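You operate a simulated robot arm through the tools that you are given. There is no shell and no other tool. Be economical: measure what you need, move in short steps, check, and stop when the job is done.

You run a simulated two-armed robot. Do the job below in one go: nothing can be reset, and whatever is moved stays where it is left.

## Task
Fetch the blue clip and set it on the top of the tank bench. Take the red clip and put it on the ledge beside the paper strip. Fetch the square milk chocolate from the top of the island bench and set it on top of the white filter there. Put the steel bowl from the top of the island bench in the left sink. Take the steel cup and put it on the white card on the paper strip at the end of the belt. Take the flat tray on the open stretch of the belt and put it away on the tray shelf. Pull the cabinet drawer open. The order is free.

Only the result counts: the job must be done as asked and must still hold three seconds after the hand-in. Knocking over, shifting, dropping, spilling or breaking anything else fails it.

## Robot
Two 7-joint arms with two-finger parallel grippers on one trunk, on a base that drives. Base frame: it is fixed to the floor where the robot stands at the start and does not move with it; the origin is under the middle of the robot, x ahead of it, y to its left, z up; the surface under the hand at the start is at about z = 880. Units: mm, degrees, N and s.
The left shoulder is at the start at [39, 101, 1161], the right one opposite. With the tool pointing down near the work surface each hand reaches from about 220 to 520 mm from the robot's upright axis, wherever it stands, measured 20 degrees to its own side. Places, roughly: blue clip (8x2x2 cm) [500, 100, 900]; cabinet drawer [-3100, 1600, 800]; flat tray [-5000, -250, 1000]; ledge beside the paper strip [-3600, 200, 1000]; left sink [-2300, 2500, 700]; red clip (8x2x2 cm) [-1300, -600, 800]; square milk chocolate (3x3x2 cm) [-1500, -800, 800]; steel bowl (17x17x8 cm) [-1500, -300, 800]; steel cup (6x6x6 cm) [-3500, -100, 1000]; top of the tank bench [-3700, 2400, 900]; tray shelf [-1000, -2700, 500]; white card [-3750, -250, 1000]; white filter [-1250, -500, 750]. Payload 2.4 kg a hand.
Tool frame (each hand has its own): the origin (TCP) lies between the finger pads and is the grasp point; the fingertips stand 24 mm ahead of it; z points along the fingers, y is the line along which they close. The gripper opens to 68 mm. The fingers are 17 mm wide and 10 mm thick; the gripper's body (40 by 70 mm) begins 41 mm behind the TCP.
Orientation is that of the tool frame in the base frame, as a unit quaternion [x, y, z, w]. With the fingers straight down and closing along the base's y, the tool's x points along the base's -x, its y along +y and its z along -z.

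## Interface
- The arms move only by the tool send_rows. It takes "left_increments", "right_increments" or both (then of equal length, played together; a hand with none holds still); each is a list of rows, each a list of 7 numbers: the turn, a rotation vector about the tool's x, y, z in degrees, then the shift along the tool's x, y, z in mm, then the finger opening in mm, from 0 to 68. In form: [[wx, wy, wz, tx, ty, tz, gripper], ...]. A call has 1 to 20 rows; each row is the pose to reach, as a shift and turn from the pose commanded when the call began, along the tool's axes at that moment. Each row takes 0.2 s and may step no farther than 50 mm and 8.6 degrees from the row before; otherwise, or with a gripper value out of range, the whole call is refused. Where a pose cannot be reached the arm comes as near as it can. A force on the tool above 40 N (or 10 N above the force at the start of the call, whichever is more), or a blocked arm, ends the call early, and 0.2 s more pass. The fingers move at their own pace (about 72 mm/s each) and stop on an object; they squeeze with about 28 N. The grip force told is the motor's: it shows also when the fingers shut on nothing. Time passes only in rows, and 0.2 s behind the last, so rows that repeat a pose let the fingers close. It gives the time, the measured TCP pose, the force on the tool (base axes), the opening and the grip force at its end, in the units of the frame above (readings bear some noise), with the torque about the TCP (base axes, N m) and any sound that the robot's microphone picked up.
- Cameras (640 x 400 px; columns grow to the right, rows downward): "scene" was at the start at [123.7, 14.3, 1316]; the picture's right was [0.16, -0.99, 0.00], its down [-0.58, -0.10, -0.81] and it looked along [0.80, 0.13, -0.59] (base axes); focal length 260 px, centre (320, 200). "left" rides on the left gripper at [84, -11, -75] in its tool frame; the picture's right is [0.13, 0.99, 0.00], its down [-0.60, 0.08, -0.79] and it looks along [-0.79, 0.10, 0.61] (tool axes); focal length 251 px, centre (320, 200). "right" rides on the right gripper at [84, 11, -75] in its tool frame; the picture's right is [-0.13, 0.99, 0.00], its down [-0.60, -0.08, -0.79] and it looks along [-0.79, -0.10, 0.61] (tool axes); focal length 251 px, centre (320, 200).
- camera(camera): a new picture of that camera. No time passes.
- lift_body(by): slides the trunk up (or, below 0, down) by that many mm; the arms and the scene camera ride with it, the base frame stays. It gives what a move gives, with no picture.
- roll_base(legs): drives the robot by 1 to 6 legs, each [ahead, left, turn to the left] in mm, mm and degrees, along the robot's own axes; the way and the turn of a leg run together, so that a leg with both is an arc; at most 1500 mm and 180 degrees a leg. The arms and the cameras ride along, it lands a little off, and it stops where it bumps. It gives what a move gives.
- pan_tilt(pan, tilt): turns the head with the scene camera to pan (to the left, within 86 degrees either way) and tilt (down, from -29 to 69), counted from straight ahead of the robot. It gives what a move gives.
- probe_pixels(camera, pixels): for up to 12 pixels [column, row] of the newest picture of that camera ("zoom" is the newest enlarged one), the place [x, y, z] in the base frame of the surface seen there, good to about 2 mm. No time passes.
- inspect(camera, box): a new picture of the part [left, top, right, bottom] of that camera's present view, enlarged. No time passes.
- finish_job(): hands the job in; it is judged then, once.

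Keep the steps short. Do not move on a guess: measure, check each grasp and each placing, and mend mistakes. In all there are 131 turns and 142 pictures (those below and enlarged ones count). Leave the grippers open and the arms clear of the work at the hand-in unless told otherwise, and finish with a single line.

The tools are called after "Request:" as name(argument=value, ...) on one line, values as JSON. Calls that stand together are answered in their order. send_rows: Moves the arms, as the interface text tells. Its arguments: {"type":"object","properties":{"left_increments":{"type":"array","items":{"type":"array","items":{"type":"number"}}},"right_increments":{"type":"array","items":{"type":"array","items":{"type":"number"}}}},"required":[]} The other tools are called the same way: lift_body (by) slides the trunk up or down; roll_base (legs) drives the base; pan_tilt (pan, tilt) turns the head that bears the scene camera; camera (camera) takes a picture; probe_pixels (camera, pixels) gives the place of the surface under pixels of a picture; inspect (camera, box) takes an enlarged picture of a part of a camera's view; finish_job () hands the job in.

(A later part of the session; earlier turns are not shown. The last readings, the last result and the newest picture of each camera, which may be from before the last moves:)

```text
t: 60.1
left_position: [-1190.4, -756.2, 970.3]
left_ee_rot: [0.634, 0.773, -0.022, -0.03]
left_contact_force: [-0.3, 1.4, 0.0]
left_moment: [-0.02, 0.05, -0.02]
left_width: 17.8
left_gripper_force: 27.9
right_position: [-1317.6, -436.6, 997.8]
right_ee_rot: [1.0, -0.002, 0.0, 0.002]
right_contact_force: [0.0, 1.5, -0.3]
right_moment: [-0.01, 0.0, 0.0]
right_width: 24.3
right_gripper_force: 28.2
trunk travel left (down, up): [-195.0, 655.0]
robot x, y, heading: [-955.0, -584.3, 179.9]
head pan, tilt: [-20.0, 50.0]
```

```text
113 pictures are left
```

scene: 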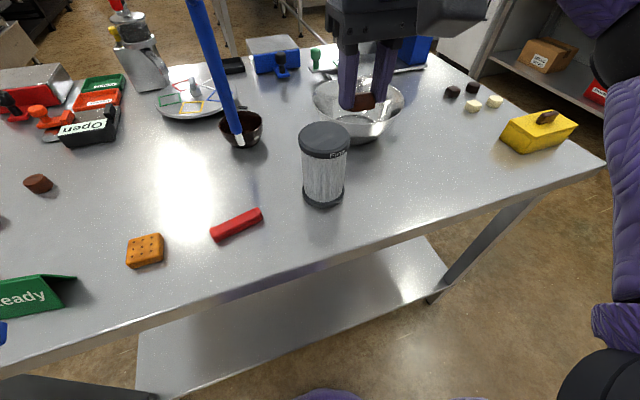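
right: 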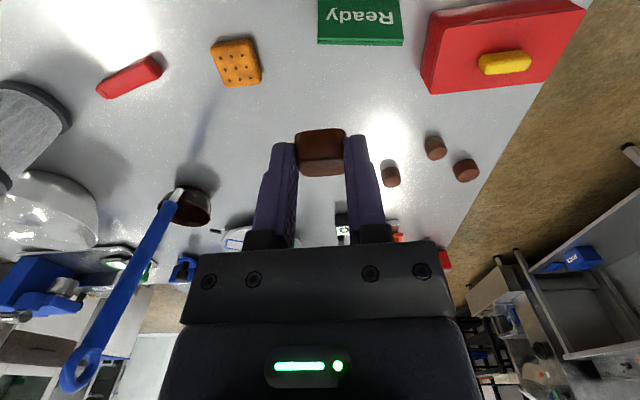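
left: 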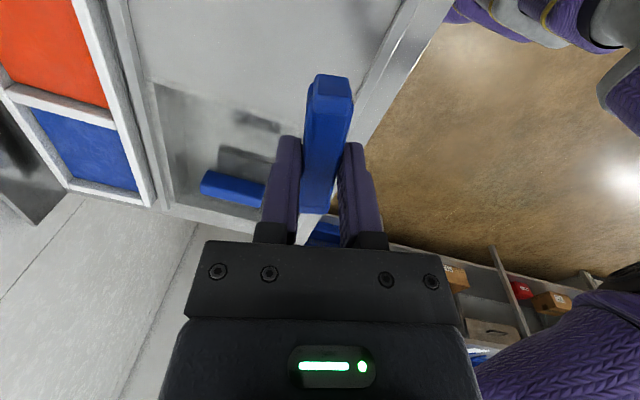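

Request:
probe_pixels(camera="scene", pixels=[[305, 137], [345, 137], [324, 126], [324, 148], [324, 138], [237, 215], [212, 235], [262, 212], [200, 20]])

Request:
inspect(camera="right", box=[240, 0, 480, 150])

Request:
camera(camera="right")

```text
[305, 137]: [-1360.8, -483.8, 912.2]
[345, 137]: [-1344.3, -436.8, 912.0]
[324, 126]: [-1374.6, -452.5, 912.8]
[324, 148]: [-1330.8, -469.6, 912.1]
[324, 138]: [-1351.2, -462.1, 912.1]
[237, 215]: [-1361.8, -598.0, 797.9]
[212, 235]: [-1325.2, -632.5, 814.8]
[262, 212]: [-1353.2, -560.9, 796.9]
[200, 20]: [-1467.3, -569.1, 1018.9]
```

```text
2.67 times, centred on (360, 75) of right
```

zoom: 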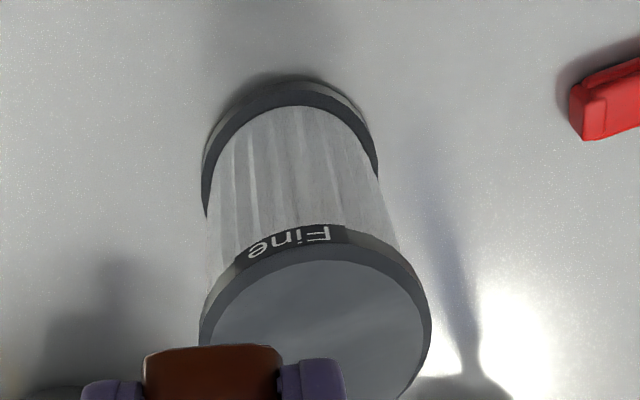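

```text
111 pictures are left
```

right: 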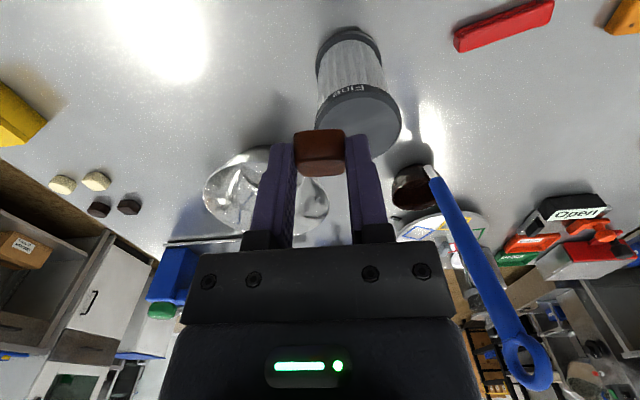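

The filter's top is at (-1351,-462,912), about 56 mm wide. I'll raise the trunk 80, return to the grasp tilt so the chocolate sits flat, and come above it.

Request:
lift_body(by=80)

Request:
send_rows(right_increments=[[0, -5, 0, -5, 5, 20, 15], [0, -10, 0, -10, 10, 45, 15], [0, -15, 0, -15, 15, 70, 15], [0, -20, 0, -20, 20, 90, 15], [0, -24.8, 0, -25, 23.5, 108, 15]])

Request:
camera(camera="right")

Request:
inspect(camera="scene", box=[240, 60, 480, 210])

```text
t: 61.3
left_position: [-1192.0, -757.6, 1049.8]
left_ee_rot: [0.633, 0.773, -0.021, -0.029]
left_contact_force: [-0.7, -0.2, 0.3]
left_moment: [0.01, -0.02, -0.01]
left_width: 18.0
left_gripper_force: 27.5
right_position: [-1318.1, -436.2, 1078.5]
right_ee_rot: [1.0, -0.002, 0.001, 0.001]
right_contact_force: [0.4, 0.5, -0.2]
right_moment: [0.0, 0.01, 0.01]
right_width: 24.0
right_gripper_force: 28.0
trunk travel left (down, up): [-275.0, 574.0]
robot x, y, heading: [-954.9, -589.4, 179.8]
head pan, tilt: [-20.0, 50.0]
```

```text
t: 62.5
left_position: [-1192.7, -757.0, 1049.8]
left_ee_rot: [0.634, 0.773, -0.022, -0.029]
left_contact_force: [0.0, 0.4, 0.4]
left_moment: [0.02, 0.0, 0.0]
left_width: 18.1
left_gripper_force: 28.6
right_position: [-1344.6, -459.7, 970.1]
right_ee_rot: [0.977, -0.002, -0.214, 0.001]
right_contact_force: [-0.1, -0.6, -0.5]
right_moment: [0.01, 0.0, 0.03]
right_width: 23.9
right_gripper_force: 27.7
trunk travel left (down, up): [-275.0, 574.0]
robot x, y, heading: [-957.0, -586.1, 179.9]
head pan, tilt: [-20.0, 50.0]
```

```text
110 pictures are left
```

right: 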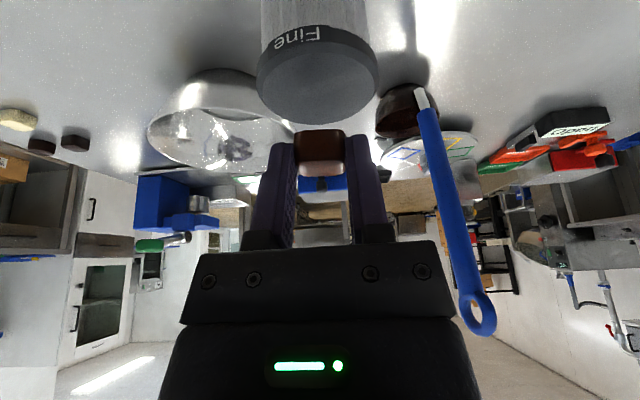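

```text
2.67 times, centred on (360, 135) of scene
```

zoom: 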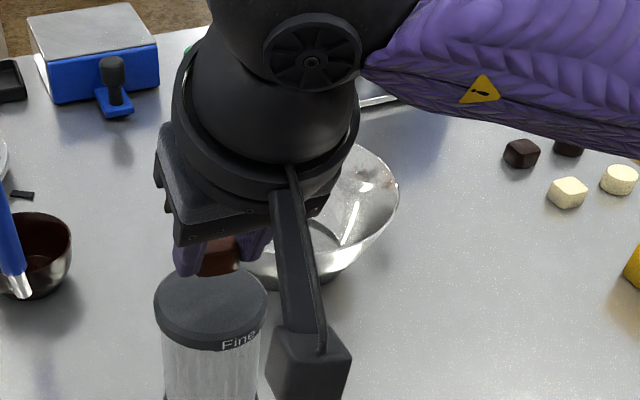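

Request:
probe_pixels(camera="right", pixels=[[318, 133], [318, 150], [300, 150], [340, 150], [260, 80], [377, 80], [317, 122], [317, 45]])

```text
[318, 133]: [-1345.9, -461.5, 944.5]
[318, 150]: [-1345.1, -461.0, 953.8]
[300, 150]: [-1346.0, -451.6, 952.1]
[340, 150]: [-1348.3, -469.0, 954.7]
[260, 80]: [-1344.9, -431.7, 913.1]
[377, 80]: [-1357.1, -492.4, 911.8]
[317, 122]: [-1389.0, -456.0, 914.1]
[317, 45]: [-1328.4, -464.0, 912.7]
```

The chocolate spans about x -1345 to -1371, centred over the filter top, with its bottom near z 941. I'll lower 28 mm.

Request:
send_rows(right_increments=[[0, 0, 0, 5, 0, 11, 15], [0, 0, 0, 9, 0, 19, 15], [0, 0, 0, 11.4, 0, 24.5, 15]])

Request:
inspect(camera="right", box=[240, 50, 400, 200])

```text
t: 63.3
left_position: [-1191.5, -756.6, 1052.0]
left_ee_rot: [0.633, 0.773, -0.021, -0.029]
left_contact_force: [0.2, -0.4, -0.3]
left_moment: [-0.05, 0.01, -0.01]
left_width: 17.8
left_gripper_force: 28.4
right_position: [-1343.4, -458.6, 942.3]
right_ee_rot: [0.977, -0.002, -0.214, 0.001]
right_contact_force: [0.1, -0.2, -1.0]
right_moment: [0.0, 0.03, 0.01]
right_width: 23.9
right_gripper_force: 28.8
trunk travel left (down, up): [-275.0, 574.0]
robot x, y, heading: [-955.4, -587.5, 180.0]
head pan, tilt: [-20.0, 50.0]
```

```text
2.67 times, centred on (320, 125) of right
```

zoom: 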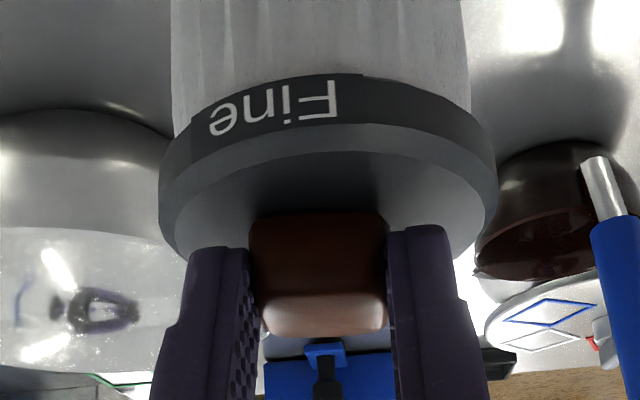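

Request:
send_rows(right_increments=[[0, 0, 0, 0.4, 0, 0.9, 15], [0, 0, 0, 0.8, 0, 1.8, 15], [0, 0, 0, 0.8, 0, 1.8, 28], [0, 0, 0, 0.8, 0, 1.8, 36], [0, 0, 0, 0.8, 0, 1.8, 44]])

Request:
inspect(camera="right", box=[240, 50, 400, 200])

```text
t: 64.5
left_position: [-1191.4, -757.7, 1049.9]
left_ee_rot: [0.633, 0.773, -0.022, -0.03]
left_contact_force: [0.2, -0.4, -0.5]
left_moment: [0.03, -0.01, 0.02]
left_width: 18.1
left_gripper_force: 28.5
right_position: [-1343.4, -460.3, 940.3]
right_ee_rot: [0.977, -0.002, -0.214, 0.001]
right_contact_force: [-0.2, 0.4, -0.9]
right_moment: [0.0, 0.02, -0.01]
right_width: 44.1
right_gripper_force: 0.0
trunk travel left (down, up): [-275.0, 574.0]
robot x, y, heading: [-958.4, -585.7, 180.0]
head pan, tilt: [-20.0, 50.0]
```

```text
2.67 times, centred on (320, 125) of right
```

zoom: 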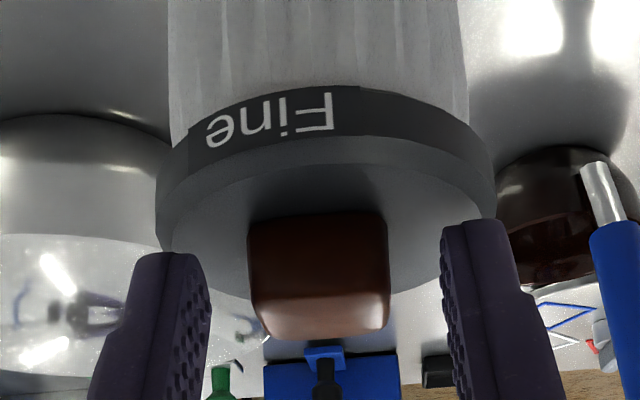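

Released. I'll back straight up and check its seat.

Request:
send_rows(right_increments=[[0, 0, 0, -8, 0, -18, 44], [0, 0, 0, -25, 0, -54, 44], [0, 0, 0, -42, 0, -90, 44], [0, 0, 0, -55, 0, -120, 44]])

Request:
camera(camera="right")

Request:
inspect(camera="scene", box=[264, 90, 384, 220])

```text
t: 65.5
left_position: [-1191.9, -757.3, 1052.4]
left_ee_rot: [0.633, 0.773, -0.022, -0.029]
left_contact_force: [-0.4, -0.8, 0.1]
left_moment: [-0.01, 0.05, -0.01]
left_width: 18.1
left_gripper_force: 28.0
right_position: [-1341.7, -460.8, 1073.2]
right_ee_rot: [0.977, -0.002, -0.214, 0.001]
right_contact_force: [0.0, -0.3, 0.0]
right_moment: [-0.01, 0.0, 0.02]
right_width: 44.1
right_gripper_force: 0.0
trunk travel left (down, up): [-275.0, 574.0]
robot x, y, heading: [-955.2, -586.0, 179.9]
head pan, tilt: [-20.0, 50.0]
```

```text
106 pictures are left
```

right: 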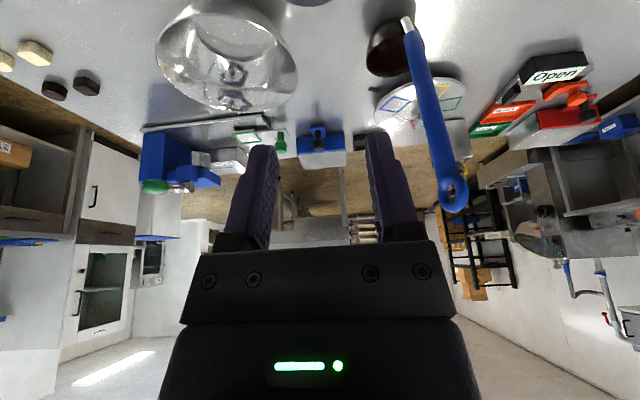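

```text
3.08 times, centred on (324, 155) of scene
```

zoom: 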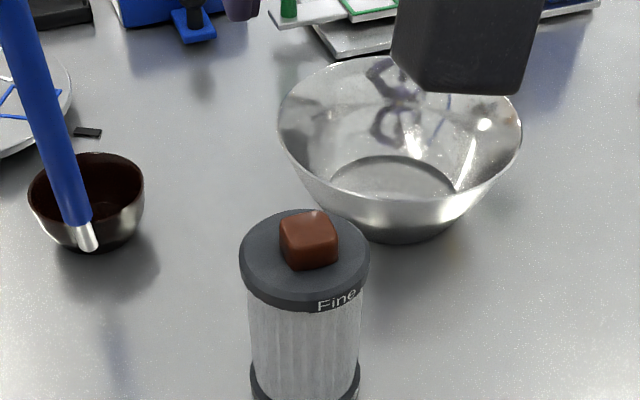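

The chocolate is well seated on the filter. Next is the red clip: I'll shift the base left 130, lower the trunk and measure the clip.

Request:
roll_base(legs=[[0, 130, 0]])

Request:
inspect(camera="scene", box=[240, 150, 480, 300])

```text
t: 66.8
left_position: [-1190.6, -881.1, 1051.2]
left_ee_rot: [0.633, 0.773, -0.022, -0.028]
left_contact_force: [0.6, 0.0, -0.4]
left_moment: [-0.03, 0.01, 0.0]
left_width: 18.3
left_gripper_force: 27.6
right_position: [-1342.0, -586.1, 1071.9]
right_ee_rot: [0.977, -0.002, -0.215, 0.001]
right_contact_force: [-0.2, 0.4, -0.2]
right_moment: [-0.05, -0.03, 0.0]
right_width: 43.8
right_gripper_force: 0.1
trunk travel left (down, up): [-275.0, 574.0]
robot x, y, heading: [-959.2, -707.0, 179.7]
head pan, tilt: [-20.0, 50.0]
```

```text
2.67 times, centred on (360, 225) of scene
```

zoom: 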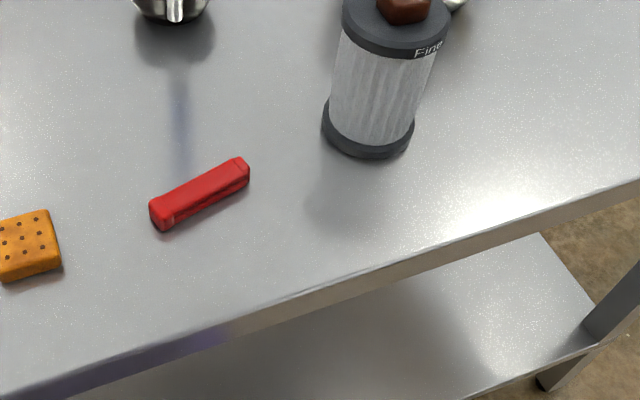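

Request:
probe_pixels(camera="zoom", pixels=[[155, 205], [165, 215], [235, 163], [240, 175], [200, 190], [197, 197], [150, 200], [243, 160]])

Request:
lift_body(by=-80)

```text
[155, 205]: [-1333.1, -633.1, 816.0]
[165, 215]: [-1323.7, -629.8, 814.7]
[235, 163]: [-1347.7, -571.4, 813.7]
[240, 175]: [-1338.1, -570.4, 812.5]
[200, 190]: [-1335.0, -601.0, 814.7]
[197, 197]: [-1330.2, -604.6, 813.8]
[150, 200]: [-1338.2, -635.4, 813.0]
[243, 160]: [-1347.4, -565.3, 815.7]
```

```text
t: 68.0
left_position: [-1190.4, -881.7, 970.7]
left_ee_rot: [0.633, 0.774, -0.022, -0.029]
left_contact_force: [0.1, -0.3, 0.5]
left_moment: [-0.03, -0.05, -0.01]
left_width: 17.7
left_gripper_force: 27.7
right_position: [-1342.2, -585.2, 992.7]
right_ee_rot: [0.977, -0.003, -0.215, 0.001]
right_contact_force: [-0.7, 0.0, -0.2]
right_moment: [0.01, -0.03, -0.03]
right_width: 43.9
right_gripper_force: 0.1
trunk travel left (down, up): [-195.0, 655.0]
robot x, y, heading: [-954.9, -710.6, 179.8]
head pan, tilt: [-20.0, 50.0]
```

The clip's centre is (-1336.5,-600.5), axis (-0.196,0.98), top z 815. First I'll level the hand and turn it to the yaw that crosses the clip.

Request:
send_rows(right_increments=[[0, 8.2, 0, 0, 0, 0, 50], [0, 16.4, 0, 0, 0, 0, 50], [0, 24.8, 0, 0, 0, 0, 50]])

Request:
send_rows(right_increments=[[0, 0, 8.5, 0, 0, 0, 50], [0, 0, 17, 0, 0, 0, 50], [0, 0, 25.5, 1, 4, 10, 50], [0, 0, 34, 2, 8, 20, 50], [0, 0, 42.5, 3, 12, 40, 50], [0, 0, 51, 4, 15, 60, 50], [0, 0, 59.5, 5, 15, 80, 50], [0, 0, 68, 6, 15, 100, 50], [0, 0, 76.5, 6, 15, 120, 50], [0, 0, 78.7, 6, 15, 130, 50]])

Request:
camera(camera="right")

Request:
probe_pixels(camera="right", pixels=[[320, 100], [320, 130], [320, 160]])

```text
t: 68.8
left_position: [-1190.6, -881.3, 969.2]
left_ee_rot: [0.634, 0.773, -0.022, -0.029]
left_contact_force: [0.4, -0.7, 0.0]
left_moment: [0.0, -0.01, 0.02]
left_width: 17.6
left_gripper_force: 28.3
right_position: [-1342.6, -586.1, 993.1]
right_ee_rot: [1.0, -0.002, 0.001, 0.002]
right_contact_force: [0.8, -0.7, -0.8]
right_moment: [-0.01, -0.01, -0.02]
right_width: 50.0
right_gripper_force: 0.0
trunk travel left (down, up): [-195.0, 655.0]
robot x, y, heading: [-951.1, -708.0, 179.8]
head pan, tilt: [-20.0, 50.0]
```

```text
t: 71.0
left_position: [-1191.2, -881.1, 970.7]
left_ee_rot: [0.634, 0.773, -0.022, -0.029]
left_contact_force: [0.6, -0.5, -0.5]
left_moment: [0.02, 0.0, 0.03]
left_width: 18.2
left_gripper_force: 28.4
right_position: [-1336.7, -602.0, 860.0]
right_ee_rot: [0.771, -0.636, 0.002, 0.001]
right_contact_force: [0.0, 0.3, -0.5]
right_moment: [-0.02, 0.01, 0.0]
right_width: 49.8
right_gripper_force: 0.1
trunk travel left (down, up): [-195.0, 655.0]
robot x, y, heading: [-952.8, -709.7, 180.0]
head pan, tilt: [-20.0, 50.0]
```

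```text
103 pictures are left
```

right: 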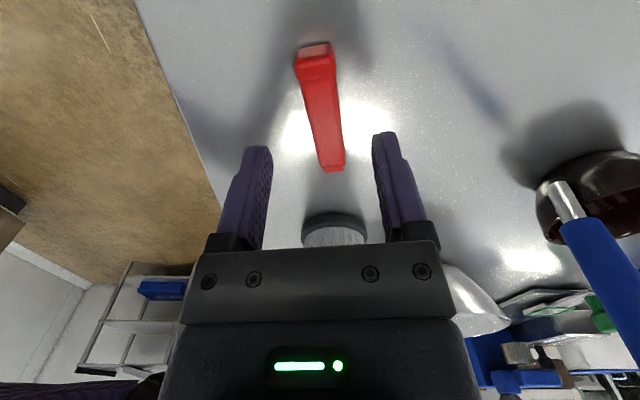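

```text
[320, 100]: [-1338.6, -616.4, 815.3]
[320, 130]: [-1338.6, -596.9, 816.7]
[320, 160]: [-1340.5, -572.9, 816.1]
```

Request:
send_rows(right_increments=[[0, 0, 0, 0, 0, 20, 50], [0, 0, 0, 0, 0, 35, 50], [0, 0, 0, 0, 0, 35, 30], [0, 0, 0, 0, 0, 35, 10], [0, 0, 0, 0, 0, 35, 5], [0, 0, 0, 0, 0, 35, 5]])

Request:
send_rows(right_increments=[[0, 0, 0, 0, 0, -30, 5], [0, 0, 0, 0, 0, -70, 5], [0, 0, 0, 0, 0, -110, 5], [0, 0, 0, 0, 0, -150, 5], [0, 0, 0, 0, 0, -180, 5]])

Request:
camera(camera="right")

```text
t: 72.3
left_position: [-1190.9, -881.5, 970.3]
left_ee_rot: [0.633, 0.773, -0.022, -0.03]
left_contact_force: [-0.1, 0.4, -0.5]
left_moment: [-0.02, -0.01, -0.02]
left_width: 18.0
left_gripper_force: 27.8
right_position: [-1336.3, -602.7, 827.9]
right_ee_rot: [0.773, -0.635, 0.001, 0.001]
right_contact_force: [0.3, -0.1, 1.1]
right_moment: [0.01, -0.02, 0.0]
right_width: 17.7
right_gripper_force: 28.0
trunk travel left (down, up): [-195.0, 655.0]
robot x, y, heading: [-953.8, -710.6, 179.8]
head pan, tilt: [-20.0, 50.0]
```

```text
t: 73.5
left_position: [-1190.3, -882.3, 971.3]
left_ee_rot: [0.633, 0.773, -0.022, -0.029]
left_contact_force: [1.1, 0.0, 0.0]
left_moment: [0.0, 0.0, 0.01]
left_width: 17.9
left_gripper_force: 28.2
right_position: [-1337.3, -600.5, 1005.7]
right_ee_rot: [0.772, -0.635, 0.001, 0.001]
right_contact_force: [-1.0, -0.2, 0.3]
right_moment: [-0.03, 0.0, 0.02]
right_width: 17.7
right_gripper_force: 27.8
trunk travel left (down, up): [-195.0, 655.0]
robot x, y, heading: [-961.0, -717.0, 179.9]
head pan, tilt: [-20.0, 50.0]
```

```text
102 pictures are left
```

right: 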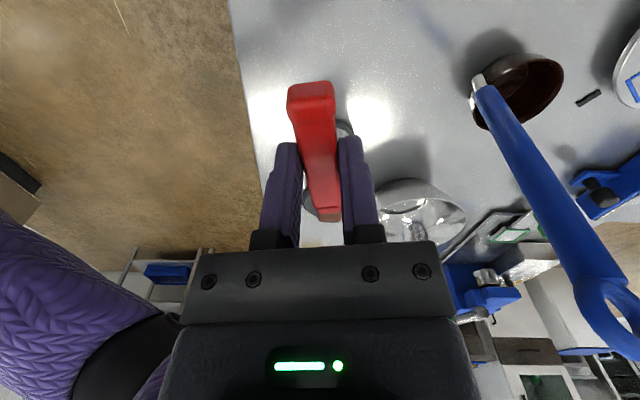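

The red clip is held. I'll raise the trunk, back away, and shift right past the island's end to see the belt side.

Request:
lift_body(by=180)

Request:
roll_base(legs=[[-260, 0, 0], [0, -1300, 0]])

Request:
pan_tilt(pan=0, tilt=20)

Request:
camera(camera="scene")

Request:
probe_pixels(camera="scene", pixels=[[200, 200], [320, 240], [380, 250], [320, 200], [320, 300], [450, 250], [260, 200]])

```text
t: 75.5
left_position: [-1191.3, -882.1, 1150.5]
left_ee_rot: [0.633, 0.773, -0.022, -0.029]
left_contact_force: [-0.3, -0.6, 0.4]
left_moment: [-0.02, -0.02, -0.01]
left_width: 18.0
left_gripper_force: 27.8
right_position: [-1336.9, -601.7, 1187.3]
right_ee_rot: [0.772, -0.635, 0.0, 0.0]
right_contact_force: [0.3, 0.0, 0.2]
right_moment: [-0.02, -0.03, -0.01]
right_width: 17.9
right_gripper_force: 27.8
trunk travel left (down, up): [-375.0, 475.0]
robot x, y, heading: [-953.4, -714.1, 180.2]
head pan, tilt: [-20.0, 50.0]
```

```text
t: 83.4
left_position: [-929.1, 395.2, 1150.1]
left_ee_rot: [0.637, 0.77, -0.022, -0.03]
left_contact_force: [-0.7, 0.8, 0.3]
left_moment: [-0.02, 0.03, -0.01]
left_width: 18.0
left_gripper_force: 27.9
right_position: [-1071.1, 676.9, 1186.2]
right_ee_rot: [0.769, -0.639, 0.001, 0.001]
right_contact_force: [-0.8, 0.1, 0.1]
right_moment: [0.0, 0.02, -0.01]
right_width: 18.0
right_gripper_force: 27.9
trunk travel left (down, up): [-375.0, 475.0]
robot x, y, heading: [-691.5, 559.1, 179.2]
head pan, tilt: [-20.0, 50.0]
```

```text
t: 84.4
left_position: [-929.1, 395.4, 1150.7]
left_ee_rot: [0.637, 0.77, -0.021, -0.031]
left_contact_force: [-0.3, 0.3, -0.1]
left_moment: [-0.01, 0.0, 0.01]
left_width: 17.9
left_gripper_force: 28.1
right_position: [-1070.9, 677.1, 1186.6]
right_ee_rot: [0.769, -0.639, 0.002, 0.001]
right_contact_force: [0.5, 0.4, 0.4]
right_moment: [-0.02, 0.0, -0.01]
right_width: 17.9
right_gripper_force: 28.2
trunk travel left (down, up): [-375.0, 475.0]
robot x, y, heading: [-687.1, 559.7, 179.2]
head pan, tilt: [0.0, 20.0]
```

```text
101 pictures are left
```

scene: 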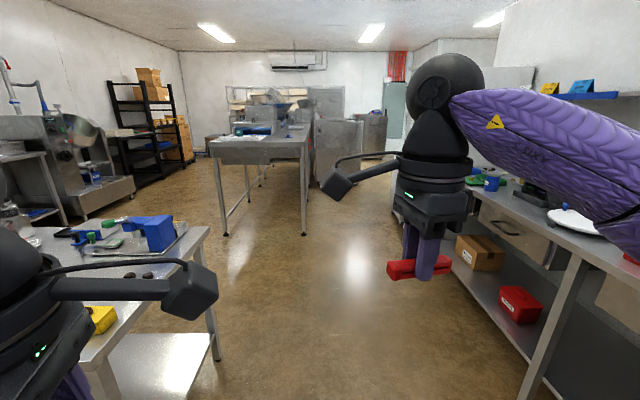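

```text
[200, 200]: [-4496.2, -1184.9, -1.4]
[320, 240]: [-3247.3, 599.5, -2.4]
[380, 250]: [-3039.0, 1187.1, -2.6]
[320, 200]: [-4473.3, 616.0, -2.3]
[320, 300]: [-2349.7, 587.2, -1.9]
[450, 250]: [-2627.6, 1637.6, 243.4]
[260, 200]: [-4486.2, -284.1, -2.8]
```

Request:
inspect(camera="scene", box=[190, 70, 350, 170])

Request:
probe_pixels(camera="scene", pixels=[[212, 145], [306, 142], [225, 234], [303, 234], [316, 130], [245, 138], [283, 130], [206, 225], [190, 330], [460, 240], [312, 200]])

```text
4.00 times, centred on (270, 120) of scene
```

zoom: 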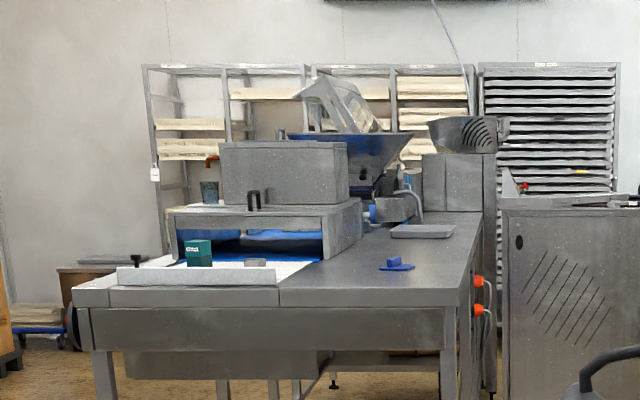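

```text
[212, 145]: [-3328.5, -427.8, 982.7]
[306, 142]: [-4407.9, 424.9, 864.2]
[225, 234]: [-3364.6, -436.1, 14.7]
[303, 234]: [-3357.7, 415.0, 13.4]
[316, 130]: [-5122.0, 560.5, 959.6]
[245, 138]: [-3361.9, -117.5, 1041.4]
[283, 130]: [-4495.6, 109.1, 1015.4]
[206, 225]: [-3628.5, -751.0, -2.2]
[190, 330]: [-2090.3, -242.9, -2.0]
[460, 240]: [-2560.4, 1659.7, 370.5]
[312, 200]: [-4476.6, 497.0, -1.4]
```

The belt table runs from x≈-3330 back, y -440..430. I'll drive along the corridor to face its end.

Request:
roll_base(legs=[[0, -140, 0], [1500, 0, 0.8], [500, 0, 0], [0, 700, 0]])

Request:
pan_tilt(pan=0, tilt=25)

Request:
camera(camera="scene")

```text
t: 98.7
left_position: [-2867.5, -232.1, 1151.4]
left_ee_rot: [0.61, 0.791, -0.023, -0.029]
left_contact_force: [0.1, 0.9, -0.1]
left_moment: [0.0, -0.01, -0.02]
left_width: 18.1
left_gripper_force: 27.9
right_position: [-3028.1, 39.1, 1187.7]
right_ee_rot: [0.79, -0.613, 0.002, 0.002]
right_contact_force: [-0.6, -0.1, 0.6]
right_moment: [0.01, -0.07, -0.01]
right_width: 18.1
right_gripper_force: 28.5
trunk travel left (down, up): [-375.0, 475.0]
robot x, y, heading: [-2639.0, -52.1, -176.6]
head pan, tilt: [0.0, 20.0]
```

```text
t: 99.3
left_position: [-2867.0, -233.6, 1150.0]
left_ee_rot: [0.61, 0.792, -0.023, -0.029]
left_contact_force: [-0.3, 0.0, 0.4]
left_moment: [-0.03, 0.0, 0.02]
left_width: 17.8
left_gripper_force: 28.0
right_position: [-3027.5, 38.7, 1187.4]
right_ee_rot: [0.791, -0.612, 0.001, 0.002]
right_contact_force: [-0.6, -0.4, -0.4]
right_moment: [0.03, 0.01, -0.02]
right_width: 17.7
right_gripper_force: 27.9
trunk travel left (down, up): [-375.0, 475.0]
robot x, y, heading: [-2641.3, -48.5, -176.5]
head pan, tilt: [0.0, 25.0]
```

```text
99 pictures are left
```

scene: 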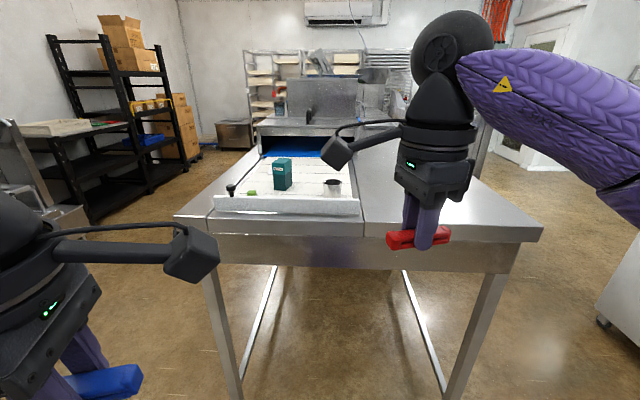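

Request:
inspect(camera="scene", box=[180, 120, 420, 270])

Request:
probe_pixels(camera="scene", pixels=[[210, 205], [365, 205], [335, 187], [280, 170], [290, 205], [262, 180], [310, 145], [355, 200], [380, 190], [320, 230], [175, 215], [540, 235]])

```text
2.67 times, centred on (300, 195) of scene
```

zoom: 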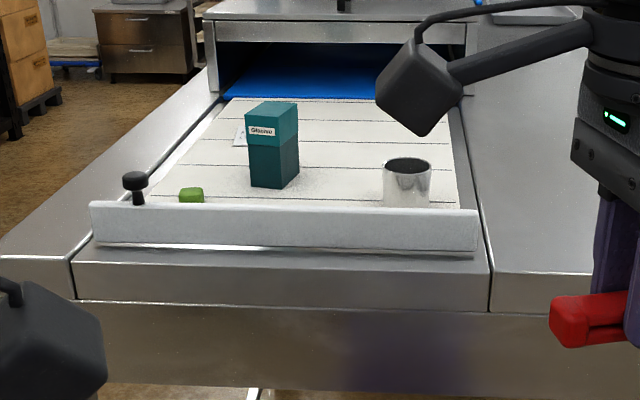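

```text
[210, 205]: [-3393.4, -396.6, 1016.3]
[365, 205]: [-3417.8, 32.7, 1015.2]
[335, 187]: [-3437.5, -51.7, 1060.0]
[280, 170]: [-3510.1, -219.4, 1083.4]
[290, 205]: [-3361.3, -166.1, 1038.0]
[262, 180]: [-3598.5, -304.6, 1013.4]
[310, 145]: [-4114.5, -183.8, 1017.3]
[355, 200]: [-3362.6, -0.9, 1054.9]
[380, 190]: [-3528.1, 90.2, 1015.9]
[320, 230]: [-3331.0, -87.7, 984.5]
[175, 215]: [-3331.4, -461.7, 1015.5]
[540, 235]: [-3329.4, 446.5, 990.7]
```

The ledge is the wide steel top at y 30..440, z 1015, beside the paper strip. I'll drive up to the table end.

Request:
roll_base(legs=[[0, 0, -3.4], [0, -70, 0], [390, 0, 0]])

Request:
pan_tilt(pan=-10, tilt=48)

Request:
camera(camera="scene")

Request:
probe_pixels(camera="scene", pixels=[[330, 200], [400, 200], [450, 200], [330, 120], [250, 150], [200, 150]])

```text
t: 102.8
left_position: [-3265.3, -145.9, 1150.1]
left_ee_rot: [0.634, 0.772, -0.022, -0.029]
left_contact_force: [0.8, 0.6, -0.5]
left_moment: [-0.01, -0.03, 0.0]
left_width: 17.9
left_gripper_force: 27.3
right_position: [-3411.3, 134.4, 1187.0]
right_ee_rot: [0.772, -0.636, 0.001, 0.001]
right_contact_force: [0.4, 0.8, 0.1]
right_moment: [0.0, -0.04, -0.02]
right_width: 18.0
right_gripper_force: 27.9
trunk travel left (down, up): [-375.0, 475.0]
robot x, y, heading: [-3029.4, 21.7, 179.8]
head pan, tilt: [0.0, 25.0]
```

```text
t: 103.7
left_position: [-3266.5, -145.2, 1150.3]
left_ee_rot: [0.634, 0.772, -0.023, -0.029]
left_contact_force: [0.6, -0.3, 1.0]
left_moment: [-0.01, 0.0, 0.04]
left_width: 18.0
left_gripper_force: 28.3
right_position: [-3409.7, 135.2, 1187.2]
right_ee_rot: [0.772, -0.636, 0.002, 0.002]
right_contact_force: [-0.1, -0.3, 0.2]
right_moment: [0.01, -0.01, -0.01]
right_width: 17.6
right_gripper_force: 28.2
trunk travel left (down, up): [-375.0, 475.0]
robot x, y, heading: [-3026.8, 22.6, 179.6]
head pan, tilt: [-10.0, 48.0]
```

```text
97 pictures are left
```

scene: 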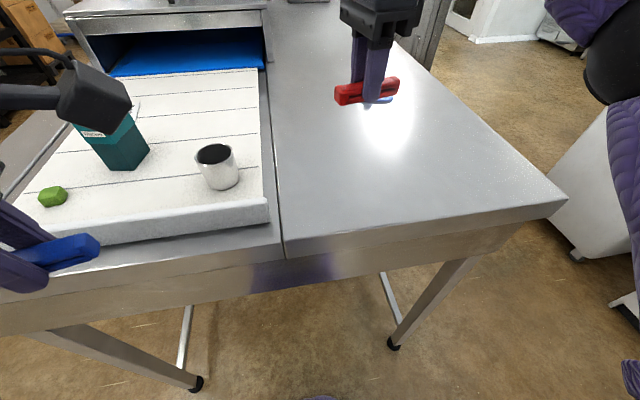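

```text
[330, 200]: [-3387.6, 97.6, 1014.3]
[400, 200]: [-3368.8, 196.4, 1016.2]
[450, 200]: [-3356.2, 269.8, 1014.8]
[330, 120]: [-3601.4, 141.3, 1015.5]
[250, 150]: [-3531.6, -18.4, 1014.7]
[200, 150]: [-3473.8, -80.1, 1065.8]
```

I'll lower the red clip onto the ledge at about (-3455,140).

Request:
send_rows(right_increments=[[0, 0, 0, -7, 22, 30, 5], [0, 0, 0, -14, 43, 70, 5], [0, 0, 0, -14, 43, 110, 5], [0, 0, 0, -14, 43, 130, 5], [0, 0, 0, -14, 43, 139, 5]])

Request:
camera(camera="right")

Request:
probe_pixels(camera="right", pixels=[[320, 60], [260, 110], [400, 110]])

```text
t: 104.9
left_position: [-3265.7, -146.7, 1150.8]
left_ee_rot: [0.634, 0.772, -0.022, -0.029]
left_contact_force: [0.5, 0.0, -0.4]
left_moment: [-0.01, 0.0, -0.03]
left_width: 17.9
left_gripper_force: 27.6
right_position: [-3455.9, 139.7, 1046.9]
right_ee_rot: [0.772, -0.636, 0.001, 0.002]
right_contact_force: [0.0, -0.7, 0.1]
right_moment: [0.01, 0.0, -0.02]
right_width: 17.8
right_gripper_force: 28.0
trunk travel left (down, up): [-375.0, 475.0]
robot x, y, heading: [-3029.2, 23.2, 179.6]
head pan, tilt: [-10.0, 48.0]
```

```text
96 pictures are left
```

right: 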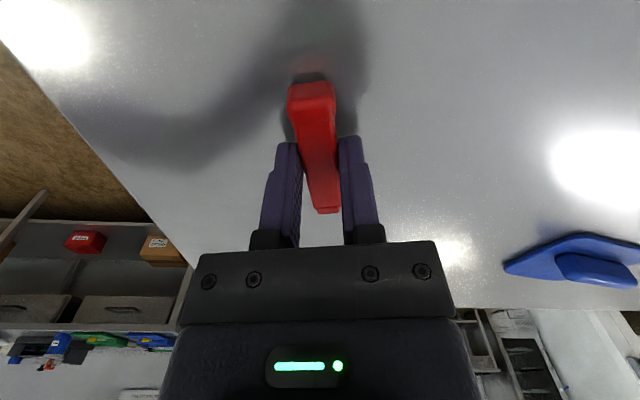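

```text
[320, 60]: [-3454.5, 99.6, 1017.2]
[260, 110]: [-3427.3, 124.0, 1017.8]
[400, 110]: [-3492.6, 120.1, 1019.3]
```

Request:
send_rows(right_increments=[[0, 0, 0, 0, 0, 1, 5], [0, 0, 0, 0, 0, 2, 5], [0, 0, 0, 0, 0, 2, 20], [0, 0, 0, 0, 0, 2, 40], [0, 0, 0, 0, 0, 2, 60]])

Request:
send_rows(right_increments=[[0, 0, 0, 0, 0, -30, 60], [0, 0, 0, 0, 0, -70, 68], [0, 0, 0, 0, 0, -110, 68]])

Request:
camera(camera="scene")

```text
t: 106.1
left_position: [-3265.9, -146.0, 1150.5]
left_ee_rot: [0.634, 0.772, -0.022, -0.03]
left_contact_force: [-0.2, -0.1, 0.2]
left_moment: [0.0, 0.03, 0.01]
left_width: 17.8
left_gripper_force: 27.8
right_position: [-3456.3, 141.3, 1045.5]
right_ee_rot: [0.772, -0.636, 0.001, 0.001]
right_contact_force: [-0.4, 0.2, 0.3]
right_moment: [0.0, 0.02, 0.01]
right_width: 60.1
right_gripper_force: 0.0
trunk travel left (down, up): [-375.0, 475.0]
robot x, y, heading: [-3025.5, 24.6, 179.9]
head pan, tilt: [-10.0, 48.0]
```

```text
t: 106.9
left_position: [-3265.9, -146.7, 1149.6]
left_ee_rot: [0.634, 0.773, -0.022, -0.03]
left_contact_force: [0.9, 0.8, -0.4]
left_moment: [0.03, 0.01, -0.02]
left_width: 17.9
left_gripper_force: 27.6
right_position: [-3454.9, 141.2, 1156.6]
right_ee_rot: [0.771, -0.637, 0.001, 0.001]
right_contact_force: [0.2, -0.2, 0.2]
right_moment: [0.02, 0.0, -0.01]
right_width: 67.9
right_gripper_force: 0.1
trunk travel left (down, up): [-375.0, 475.0]
robot x, y, heading: [-3027.5, 19.3, 179.8]
head pan, tilt: [-10.0, 48.0]
```

```text
95 pictures are left
```

scene: 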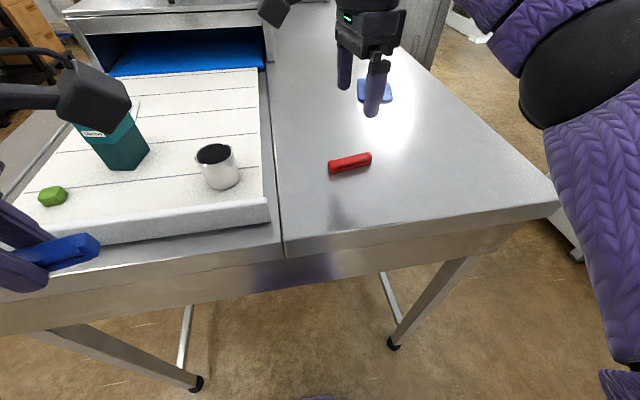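

The red clip rests on the ledge. I'll shift left 200 and look for the white card and the cup.

Request:
roll_base(legs=[[0, 200, 0]])

Request:
pan_tilt(pan=-5, tilt=38)

Request:
camera(camera="scene")

```text
t: 108.5
left_position: [-3267.6, -345.7, 1150.1]
left_ee_rot: [0.635, 0.771, -0.022, -0.03]
left_contact_force: [-0.3, -1.0, 0.1]
left_moment: [0.06, 0.01, 0.04]
left_width: 18.0
left_gripper_force: 28.2
right_position: [-3454.5, -56.3, 1156.6]
right_ee_rot: [0.77, -0.638, 0.001, 0.001]
right_contact_force: [-0.4, 0.1, 0.2]
right_moment: [-0.02, 0.0, 0.02]
right_width: 68.2
right_gripper_force: 0.1
trunk travel left (down, up): [-375.0, 475.0]
robot x, y, heading: [-3030.1, -176.1, 179.6]
head pan, tilt: [-10.0, 48.0]
```

```text
t: 109.2
left_position: [-3267.6, -344.2, 1150.5]
left_ee_rot: [0.635, 0.771, -0.022, -0.029]
left_contact_force: [-0.8, 0.2, -0.5]
left_moment: [0.0, -0.01, 0.02]
left_width: 18.0
left_gripper_force: 27.9
right_position: [-3455.5, -56.5, 1156.6]
right_ee_rot: [0.77, -0.638, 0.002, 0.001]
right_contact_force: [-0.8, 0.1, -0.1]
right_moment: [0.01, 0.02, 0.01]
right_width: 68.0
right_gripper_force: 0.2
trunk travel left (down, up): [-375.0, 475.0]
robot x, y, heading: [-3035.4, -178.1, 179.5]
head pan, tilt: [-5.0, 38.0]
```

```text
94 pictures are left
```

scene: 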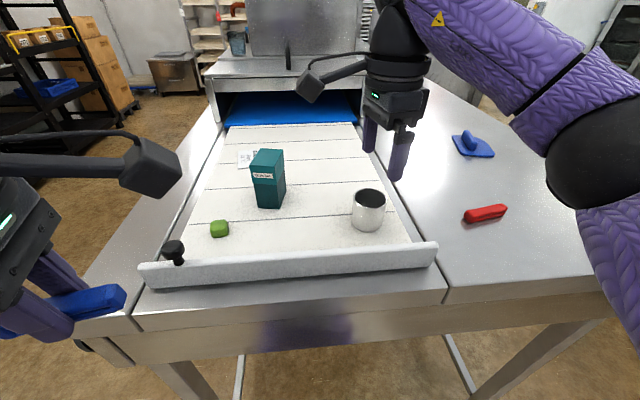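

Request:
inspect(camera="scene", box=[200, 130, 400, 255])

Request:
probe_pixels(camera="zoom", pixels=[[125, 70], [150, 65], [165, 75], [150, 90], [130, 110], [540, 190], [540, 215], [495, 220], [588, 220], [540, 310], [200, 65], [260, 70]])

```text
3.20 times, centred on (300, 192) of scene
```

zoom: 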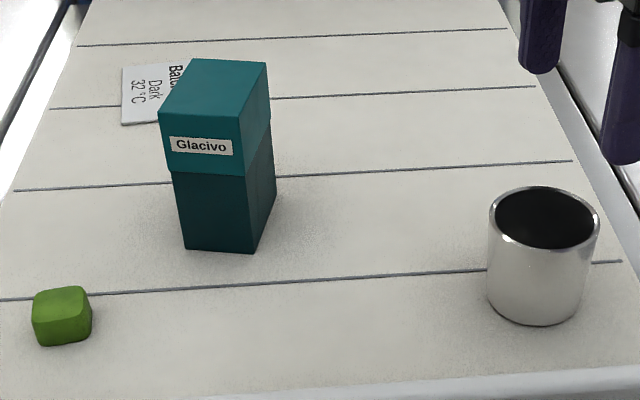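

```text
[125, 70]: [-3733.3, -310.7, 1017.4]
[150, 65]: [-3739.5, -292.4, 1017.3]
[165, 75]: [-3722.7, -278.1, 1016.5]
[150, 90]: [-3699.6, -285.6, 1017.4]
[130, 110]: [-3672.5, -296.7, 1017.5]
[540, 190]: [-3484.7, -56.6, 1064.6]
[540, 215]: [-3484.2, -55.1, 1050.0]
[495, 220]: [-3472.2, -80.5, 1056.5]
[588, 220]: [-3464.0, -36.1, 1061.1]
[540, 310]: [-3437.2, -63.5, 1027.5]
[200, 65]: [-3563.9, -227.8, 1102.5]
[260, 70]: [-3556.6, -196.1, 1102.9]
```

The card ("Batch Dark 32°C") lies near (-3703,-270). The hand is right above the cup, so I'll look from it.

Request:
camera(camera="right")

```text
92 pictures are left
```

right: 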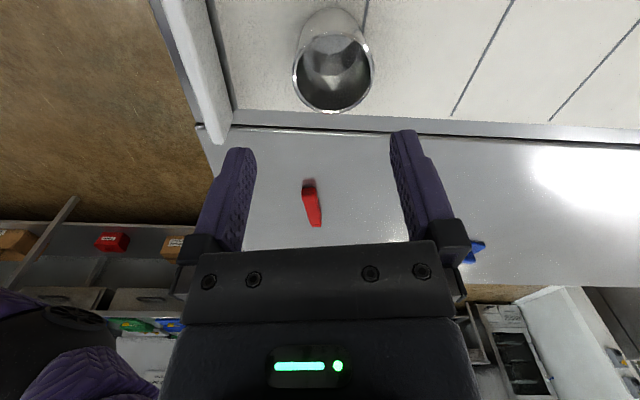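

Request:
inspect(camera="right", box=[270, 0, 400, 125])

Request:
probe_pixels(camera="right", pixels=[[294, 72], [373, 68], [334, 112], [328, 34], [335, 65], [340, 95], [303, 100], [365, 95]])

```text
3.20 times, centred on (335, 62) of right
```

zoom: 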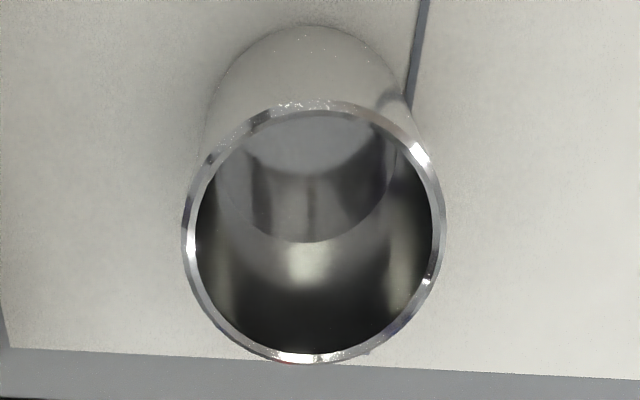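

```text
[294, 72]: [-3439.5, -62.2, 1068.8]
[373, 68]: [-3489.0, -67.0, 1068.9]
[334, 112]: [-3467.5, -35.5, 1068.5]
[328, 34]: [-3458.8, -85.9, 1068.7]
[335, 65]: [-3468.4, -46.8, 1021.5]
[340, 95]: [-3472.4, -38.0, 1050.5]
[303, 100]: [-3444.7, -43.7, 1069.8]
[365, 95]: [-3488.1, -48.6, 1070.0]
```

The cup is empty, rim z 1069, centre (-3464.5,-61), about 52 mm across. I'll turn the hand back to close sideways, then tilt 15°.

Request:
send_rows(right_increments=[[0, 0, -8, 0, 0, 0, 68], [0, 0, -16, 0, 0, 0, 68], [0, 0, -24, 0, 0, 0, 68], [0, 0, -32, 0, 0, 0, 68], [0, 0, -40, 0, 0, 0, 68], [0, 0, -48, 0, 0, 0, 68], [0, 0, -56, 0, 0, 0, 68], [0, 0, -64, 0, 0, 0, 68], [0, 0, -72, 0, 0, 0, 68], [0, 0, -79.3, 0, 0, 0, 68]])

Request:
send_rows(right_increments=[[0, -5, 0, 0, 2, 10, 68], [0, -10, 0, 0, 4, 20, 68], [0, -15, 0, -2, 5, 35, 68]])

Request:
camera(camera="right")

```text
t: 111.4
left_position: [-3268.1, -344.9, 1150.8]
left_ee_rot: [0.636, 0.771, -0.022, -0.029]
left_contact_force: [-0.6, -0.4, -0.4]
left_moment: [-0.01, 0.0, -0.03]
left_width: 18.1
left_gripper_force: 28.1
right_position: [-3456.6, -56.8, 1156.3]
right_ee_rot: [1.0, 0.001, -0.001, 0.001]
right_contact_force: [0.6, 0.1, -0.3]
right_moment: [-0.03, -0.04, -0.04]
right_width: 67.9
right_gripper_force: 0.0
trunk travel left (down, up): [-375.0, 475.0]
robot x, y, heading: [-3029.2, -178.2, 179.8]
head pan, tilt: [-5.0, 38.0]
```

```text
t: 112.2
left_position: [-3266.7, -345.2, 1151.0]
left_ee_rot: [0.635, 0.772, -0.022, -0.029]
left_contact_force: [-0.2, -0.7, 0.0]
left_moment: [0.01, 0.03, 0.03]
left_width: 17.9
left_gripper_force: 28.1
right_position: [-3458.2, -61.8, 1123.5]
right_ee_rot: [0.991, 0.0, -0.131, 0.003]
right_contact_force: [0.0, 0.0, 0.4]
right_moment: [0.03, 0.0, 0.02]
right_width: 67.9
right_gripper_force: 0.1
trunk travel left (down, up): [-375.0, 475.0]
robot x, y, heading: [-3030.6, -176.9, 179.3]
head pan, tilt: [-5.0, 38.0]
```

```text
90 pictures are left
```

right: 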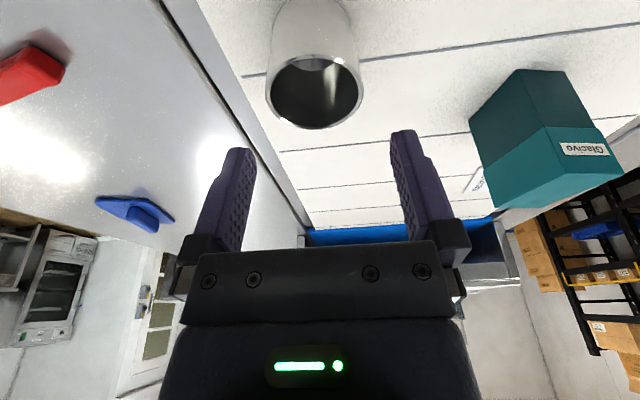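

Request:
send_rows(right_increments=[[0, 0, 0, 1, -1, 25, 68], [0, 0, 0, 6, -1, 45, 68], [0, 0, 0, 14, -1, 71, 68]])

Request:
camera(camera="right")

Request:
inspect(camera="scene", box=[290, 100, 490, 300])

```text
t: 113.0
left_position: [-3268.2, -344.8, 1150.2]
left_ee_rot: [0.636, 0.771, -0.022, -0.03]
left_contact_force: [-0.1, -0.8, -0.1]
left_moment: [0.0, 0.03, -0.03]
left_width: 17.9
left_gripper_force: 27.9
right_position: [-3462.7, -60.2, 1047.8]
right_ee_rot: [0.991, 0.0, -0.131, 0.002]
right_contact_force: [-0.6, 0.7, -0.5]
right_moment: [0.0, -0.03, -0.03]
right_width: 68.0
right_gripper_force: 0.1
trunk travel left (down, up): [-375.0, 475.0]
robot x, y, heading: [-3032.9, -177.2, 179.6]
head pan, tilt: [-5.0, 38.0]
```

```text
89 pictures are left
```

right: 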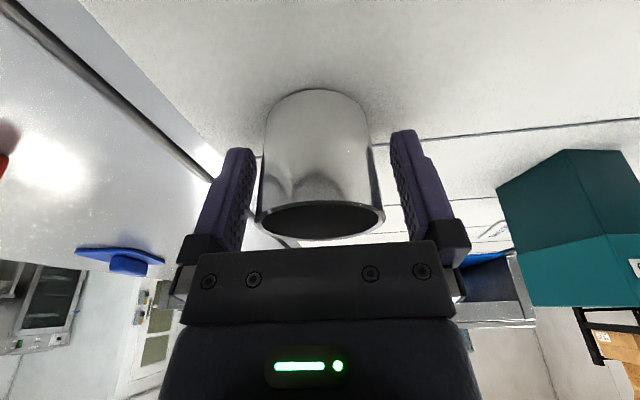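

```text
2.00 times, centred on (390, 200) of scene
```

zoom: 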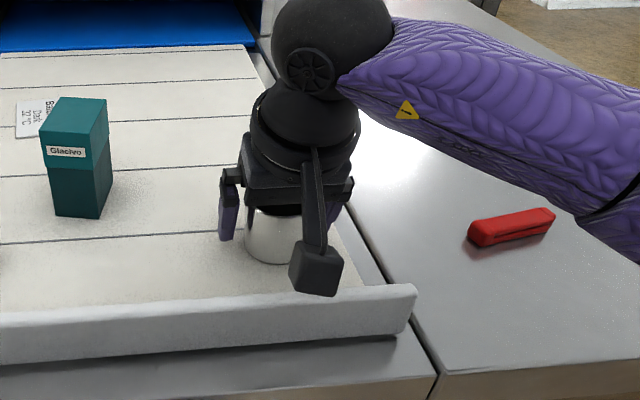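

The cup is centred between the fingers. I'll close and lift.

Request:
send_rows(right_increments=[[0, 0, 0, 0, 0, 0, 58], [0, 0, 0, 0, 0, 0, 50], [0, 0, 0, 0, 0, 0, 42], [0, 0, 0, 0, 0, 0, 42], [0, 0, 0, -5, 0, -19, 42], [0, 0, 0, -14, 0, -53, 42], [0, 0, 0, -24, 0, -90, 42], [0, 0, 0, -34, 0, -126, 42]])

Request:
camera(camera="right")

```text
t: 114.8
left_position: [-3267.5, -345.0, 1150.4]
left_ee_rot: [0.635, 0.771, -0.022, -0.03]
left_contact_force: [0.2, -1.1, -0.5]
left_moment: [0.0, -0.01, -0.04]
left_width: 17.8
left_gripper_force: 27.9
right_position: [-3465.7, -61.6, 1181.0]
right_ee_rot: [0.992, -0.001, -0.13, 0.002]
right_contact_force: [0.9, 0.0, 0.0]
right_moment: [0.01, 0.0, 0.01]
right_width: 52.4
right_gripper_force: 28.3
trunk travel left (down, up): [-375.0, 475.0]
robot x, y, heading: [-3034.0, -176.8, 179.4]
head pan, tilt: [-5.0, 38.0]
```

```text
87 pictures are left
```

right: 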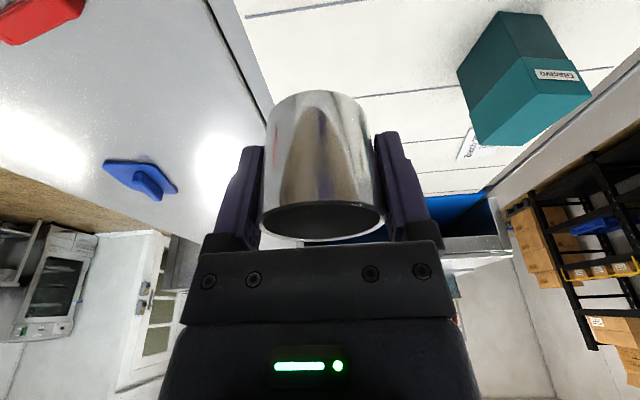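

The cup is held upright at 52 mm. Next I'll back off and drive round to the table's -y side, looking on the way.

Request:
roll_base(legs=[[-420, 0, 0], [0, 830, 0]])

Request:
pan_tilt(pan=8, tilt=22)

Request:
camera(camera="scene")

Request:
probe_pixels(camera="scene", pixels=[[320, 240], [250, 240], [200, 240], [320, 200], [280, 200], [400, 200], [380, 220], [240, 200], [150, 250], [200, 200]])

```text
t: 121.4
left_position: [-2862.5, -1178.5, 1150.0]
left_ee_rot: [0.634, 0.773, -0.023, -0.029]
left_contact_force: [-0.3, 0.3, 0.0]
left_moment: [0.01, -0.03, -0.02]
left_width: 17.9
left_gripper_force: 28.0
right_position: [-3062.2, -895.1, 1178.5]
right_ee_rot: [0.991, 0.002, -0.13, 0.001]
right_contact_force: [-0.2, 0.6, -1.9]
right_moment: [-0.02, 0.01, 0.0]
right_width: 52.2
right_gripper_force: 27.5
trunk travel left (down, up): [-375.0, 475.0]
robot x, y, heading: [-2627.1, -1009.1, 179.6]
head pan, tilt: [-5.0, 38.0]
```

```text
t: 122.2
left_position: [-2863.3, -1177.5, 1150.6]
left_ee_rot: [0.634, 0.772, -0.021, -0.029]
left_contact_force: [0.4, -0.2, 0.3]
left_moment: [0.02, -0.02, -0.01]
left_width: 17.9
left_gripper_force: 28.1
right_position: [-3061.6, -894.9, 1180.3]
right_ee_rot: [0.992, 0.002, -0.13, 0.001]
right_contact_force: [-0.3, 0.3, -0.4]
right_moment: [0.01, 0.02, 0.0]
right_width: 52.1
right_gripper_force: 28.8
trunk travel left (down, up): [-375.0, 475.0]
robot x, y, heading: [-2626.5, -1010.4, 179.6]
head pan, tilt: [8.0, 22.0]
```

```text
86 pictures are left
```

scene: 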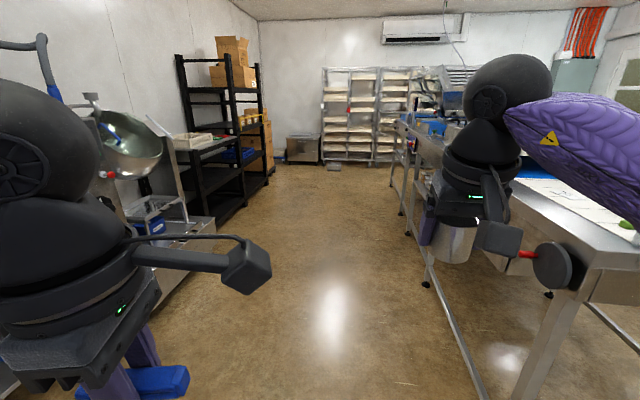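

```text
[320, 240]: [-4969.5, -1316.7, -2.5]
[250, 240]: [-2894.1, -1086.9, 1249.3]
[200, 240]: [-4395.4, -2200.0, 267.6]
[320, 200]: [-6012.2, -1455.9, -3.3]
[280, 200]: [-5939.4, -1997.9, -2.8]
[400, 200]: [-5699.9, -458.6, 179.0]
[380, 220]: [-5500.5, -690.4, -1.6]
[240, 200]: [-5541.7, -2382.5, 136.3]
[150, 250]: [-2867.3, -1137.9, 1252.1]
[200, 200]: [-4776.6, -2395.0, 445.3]
```

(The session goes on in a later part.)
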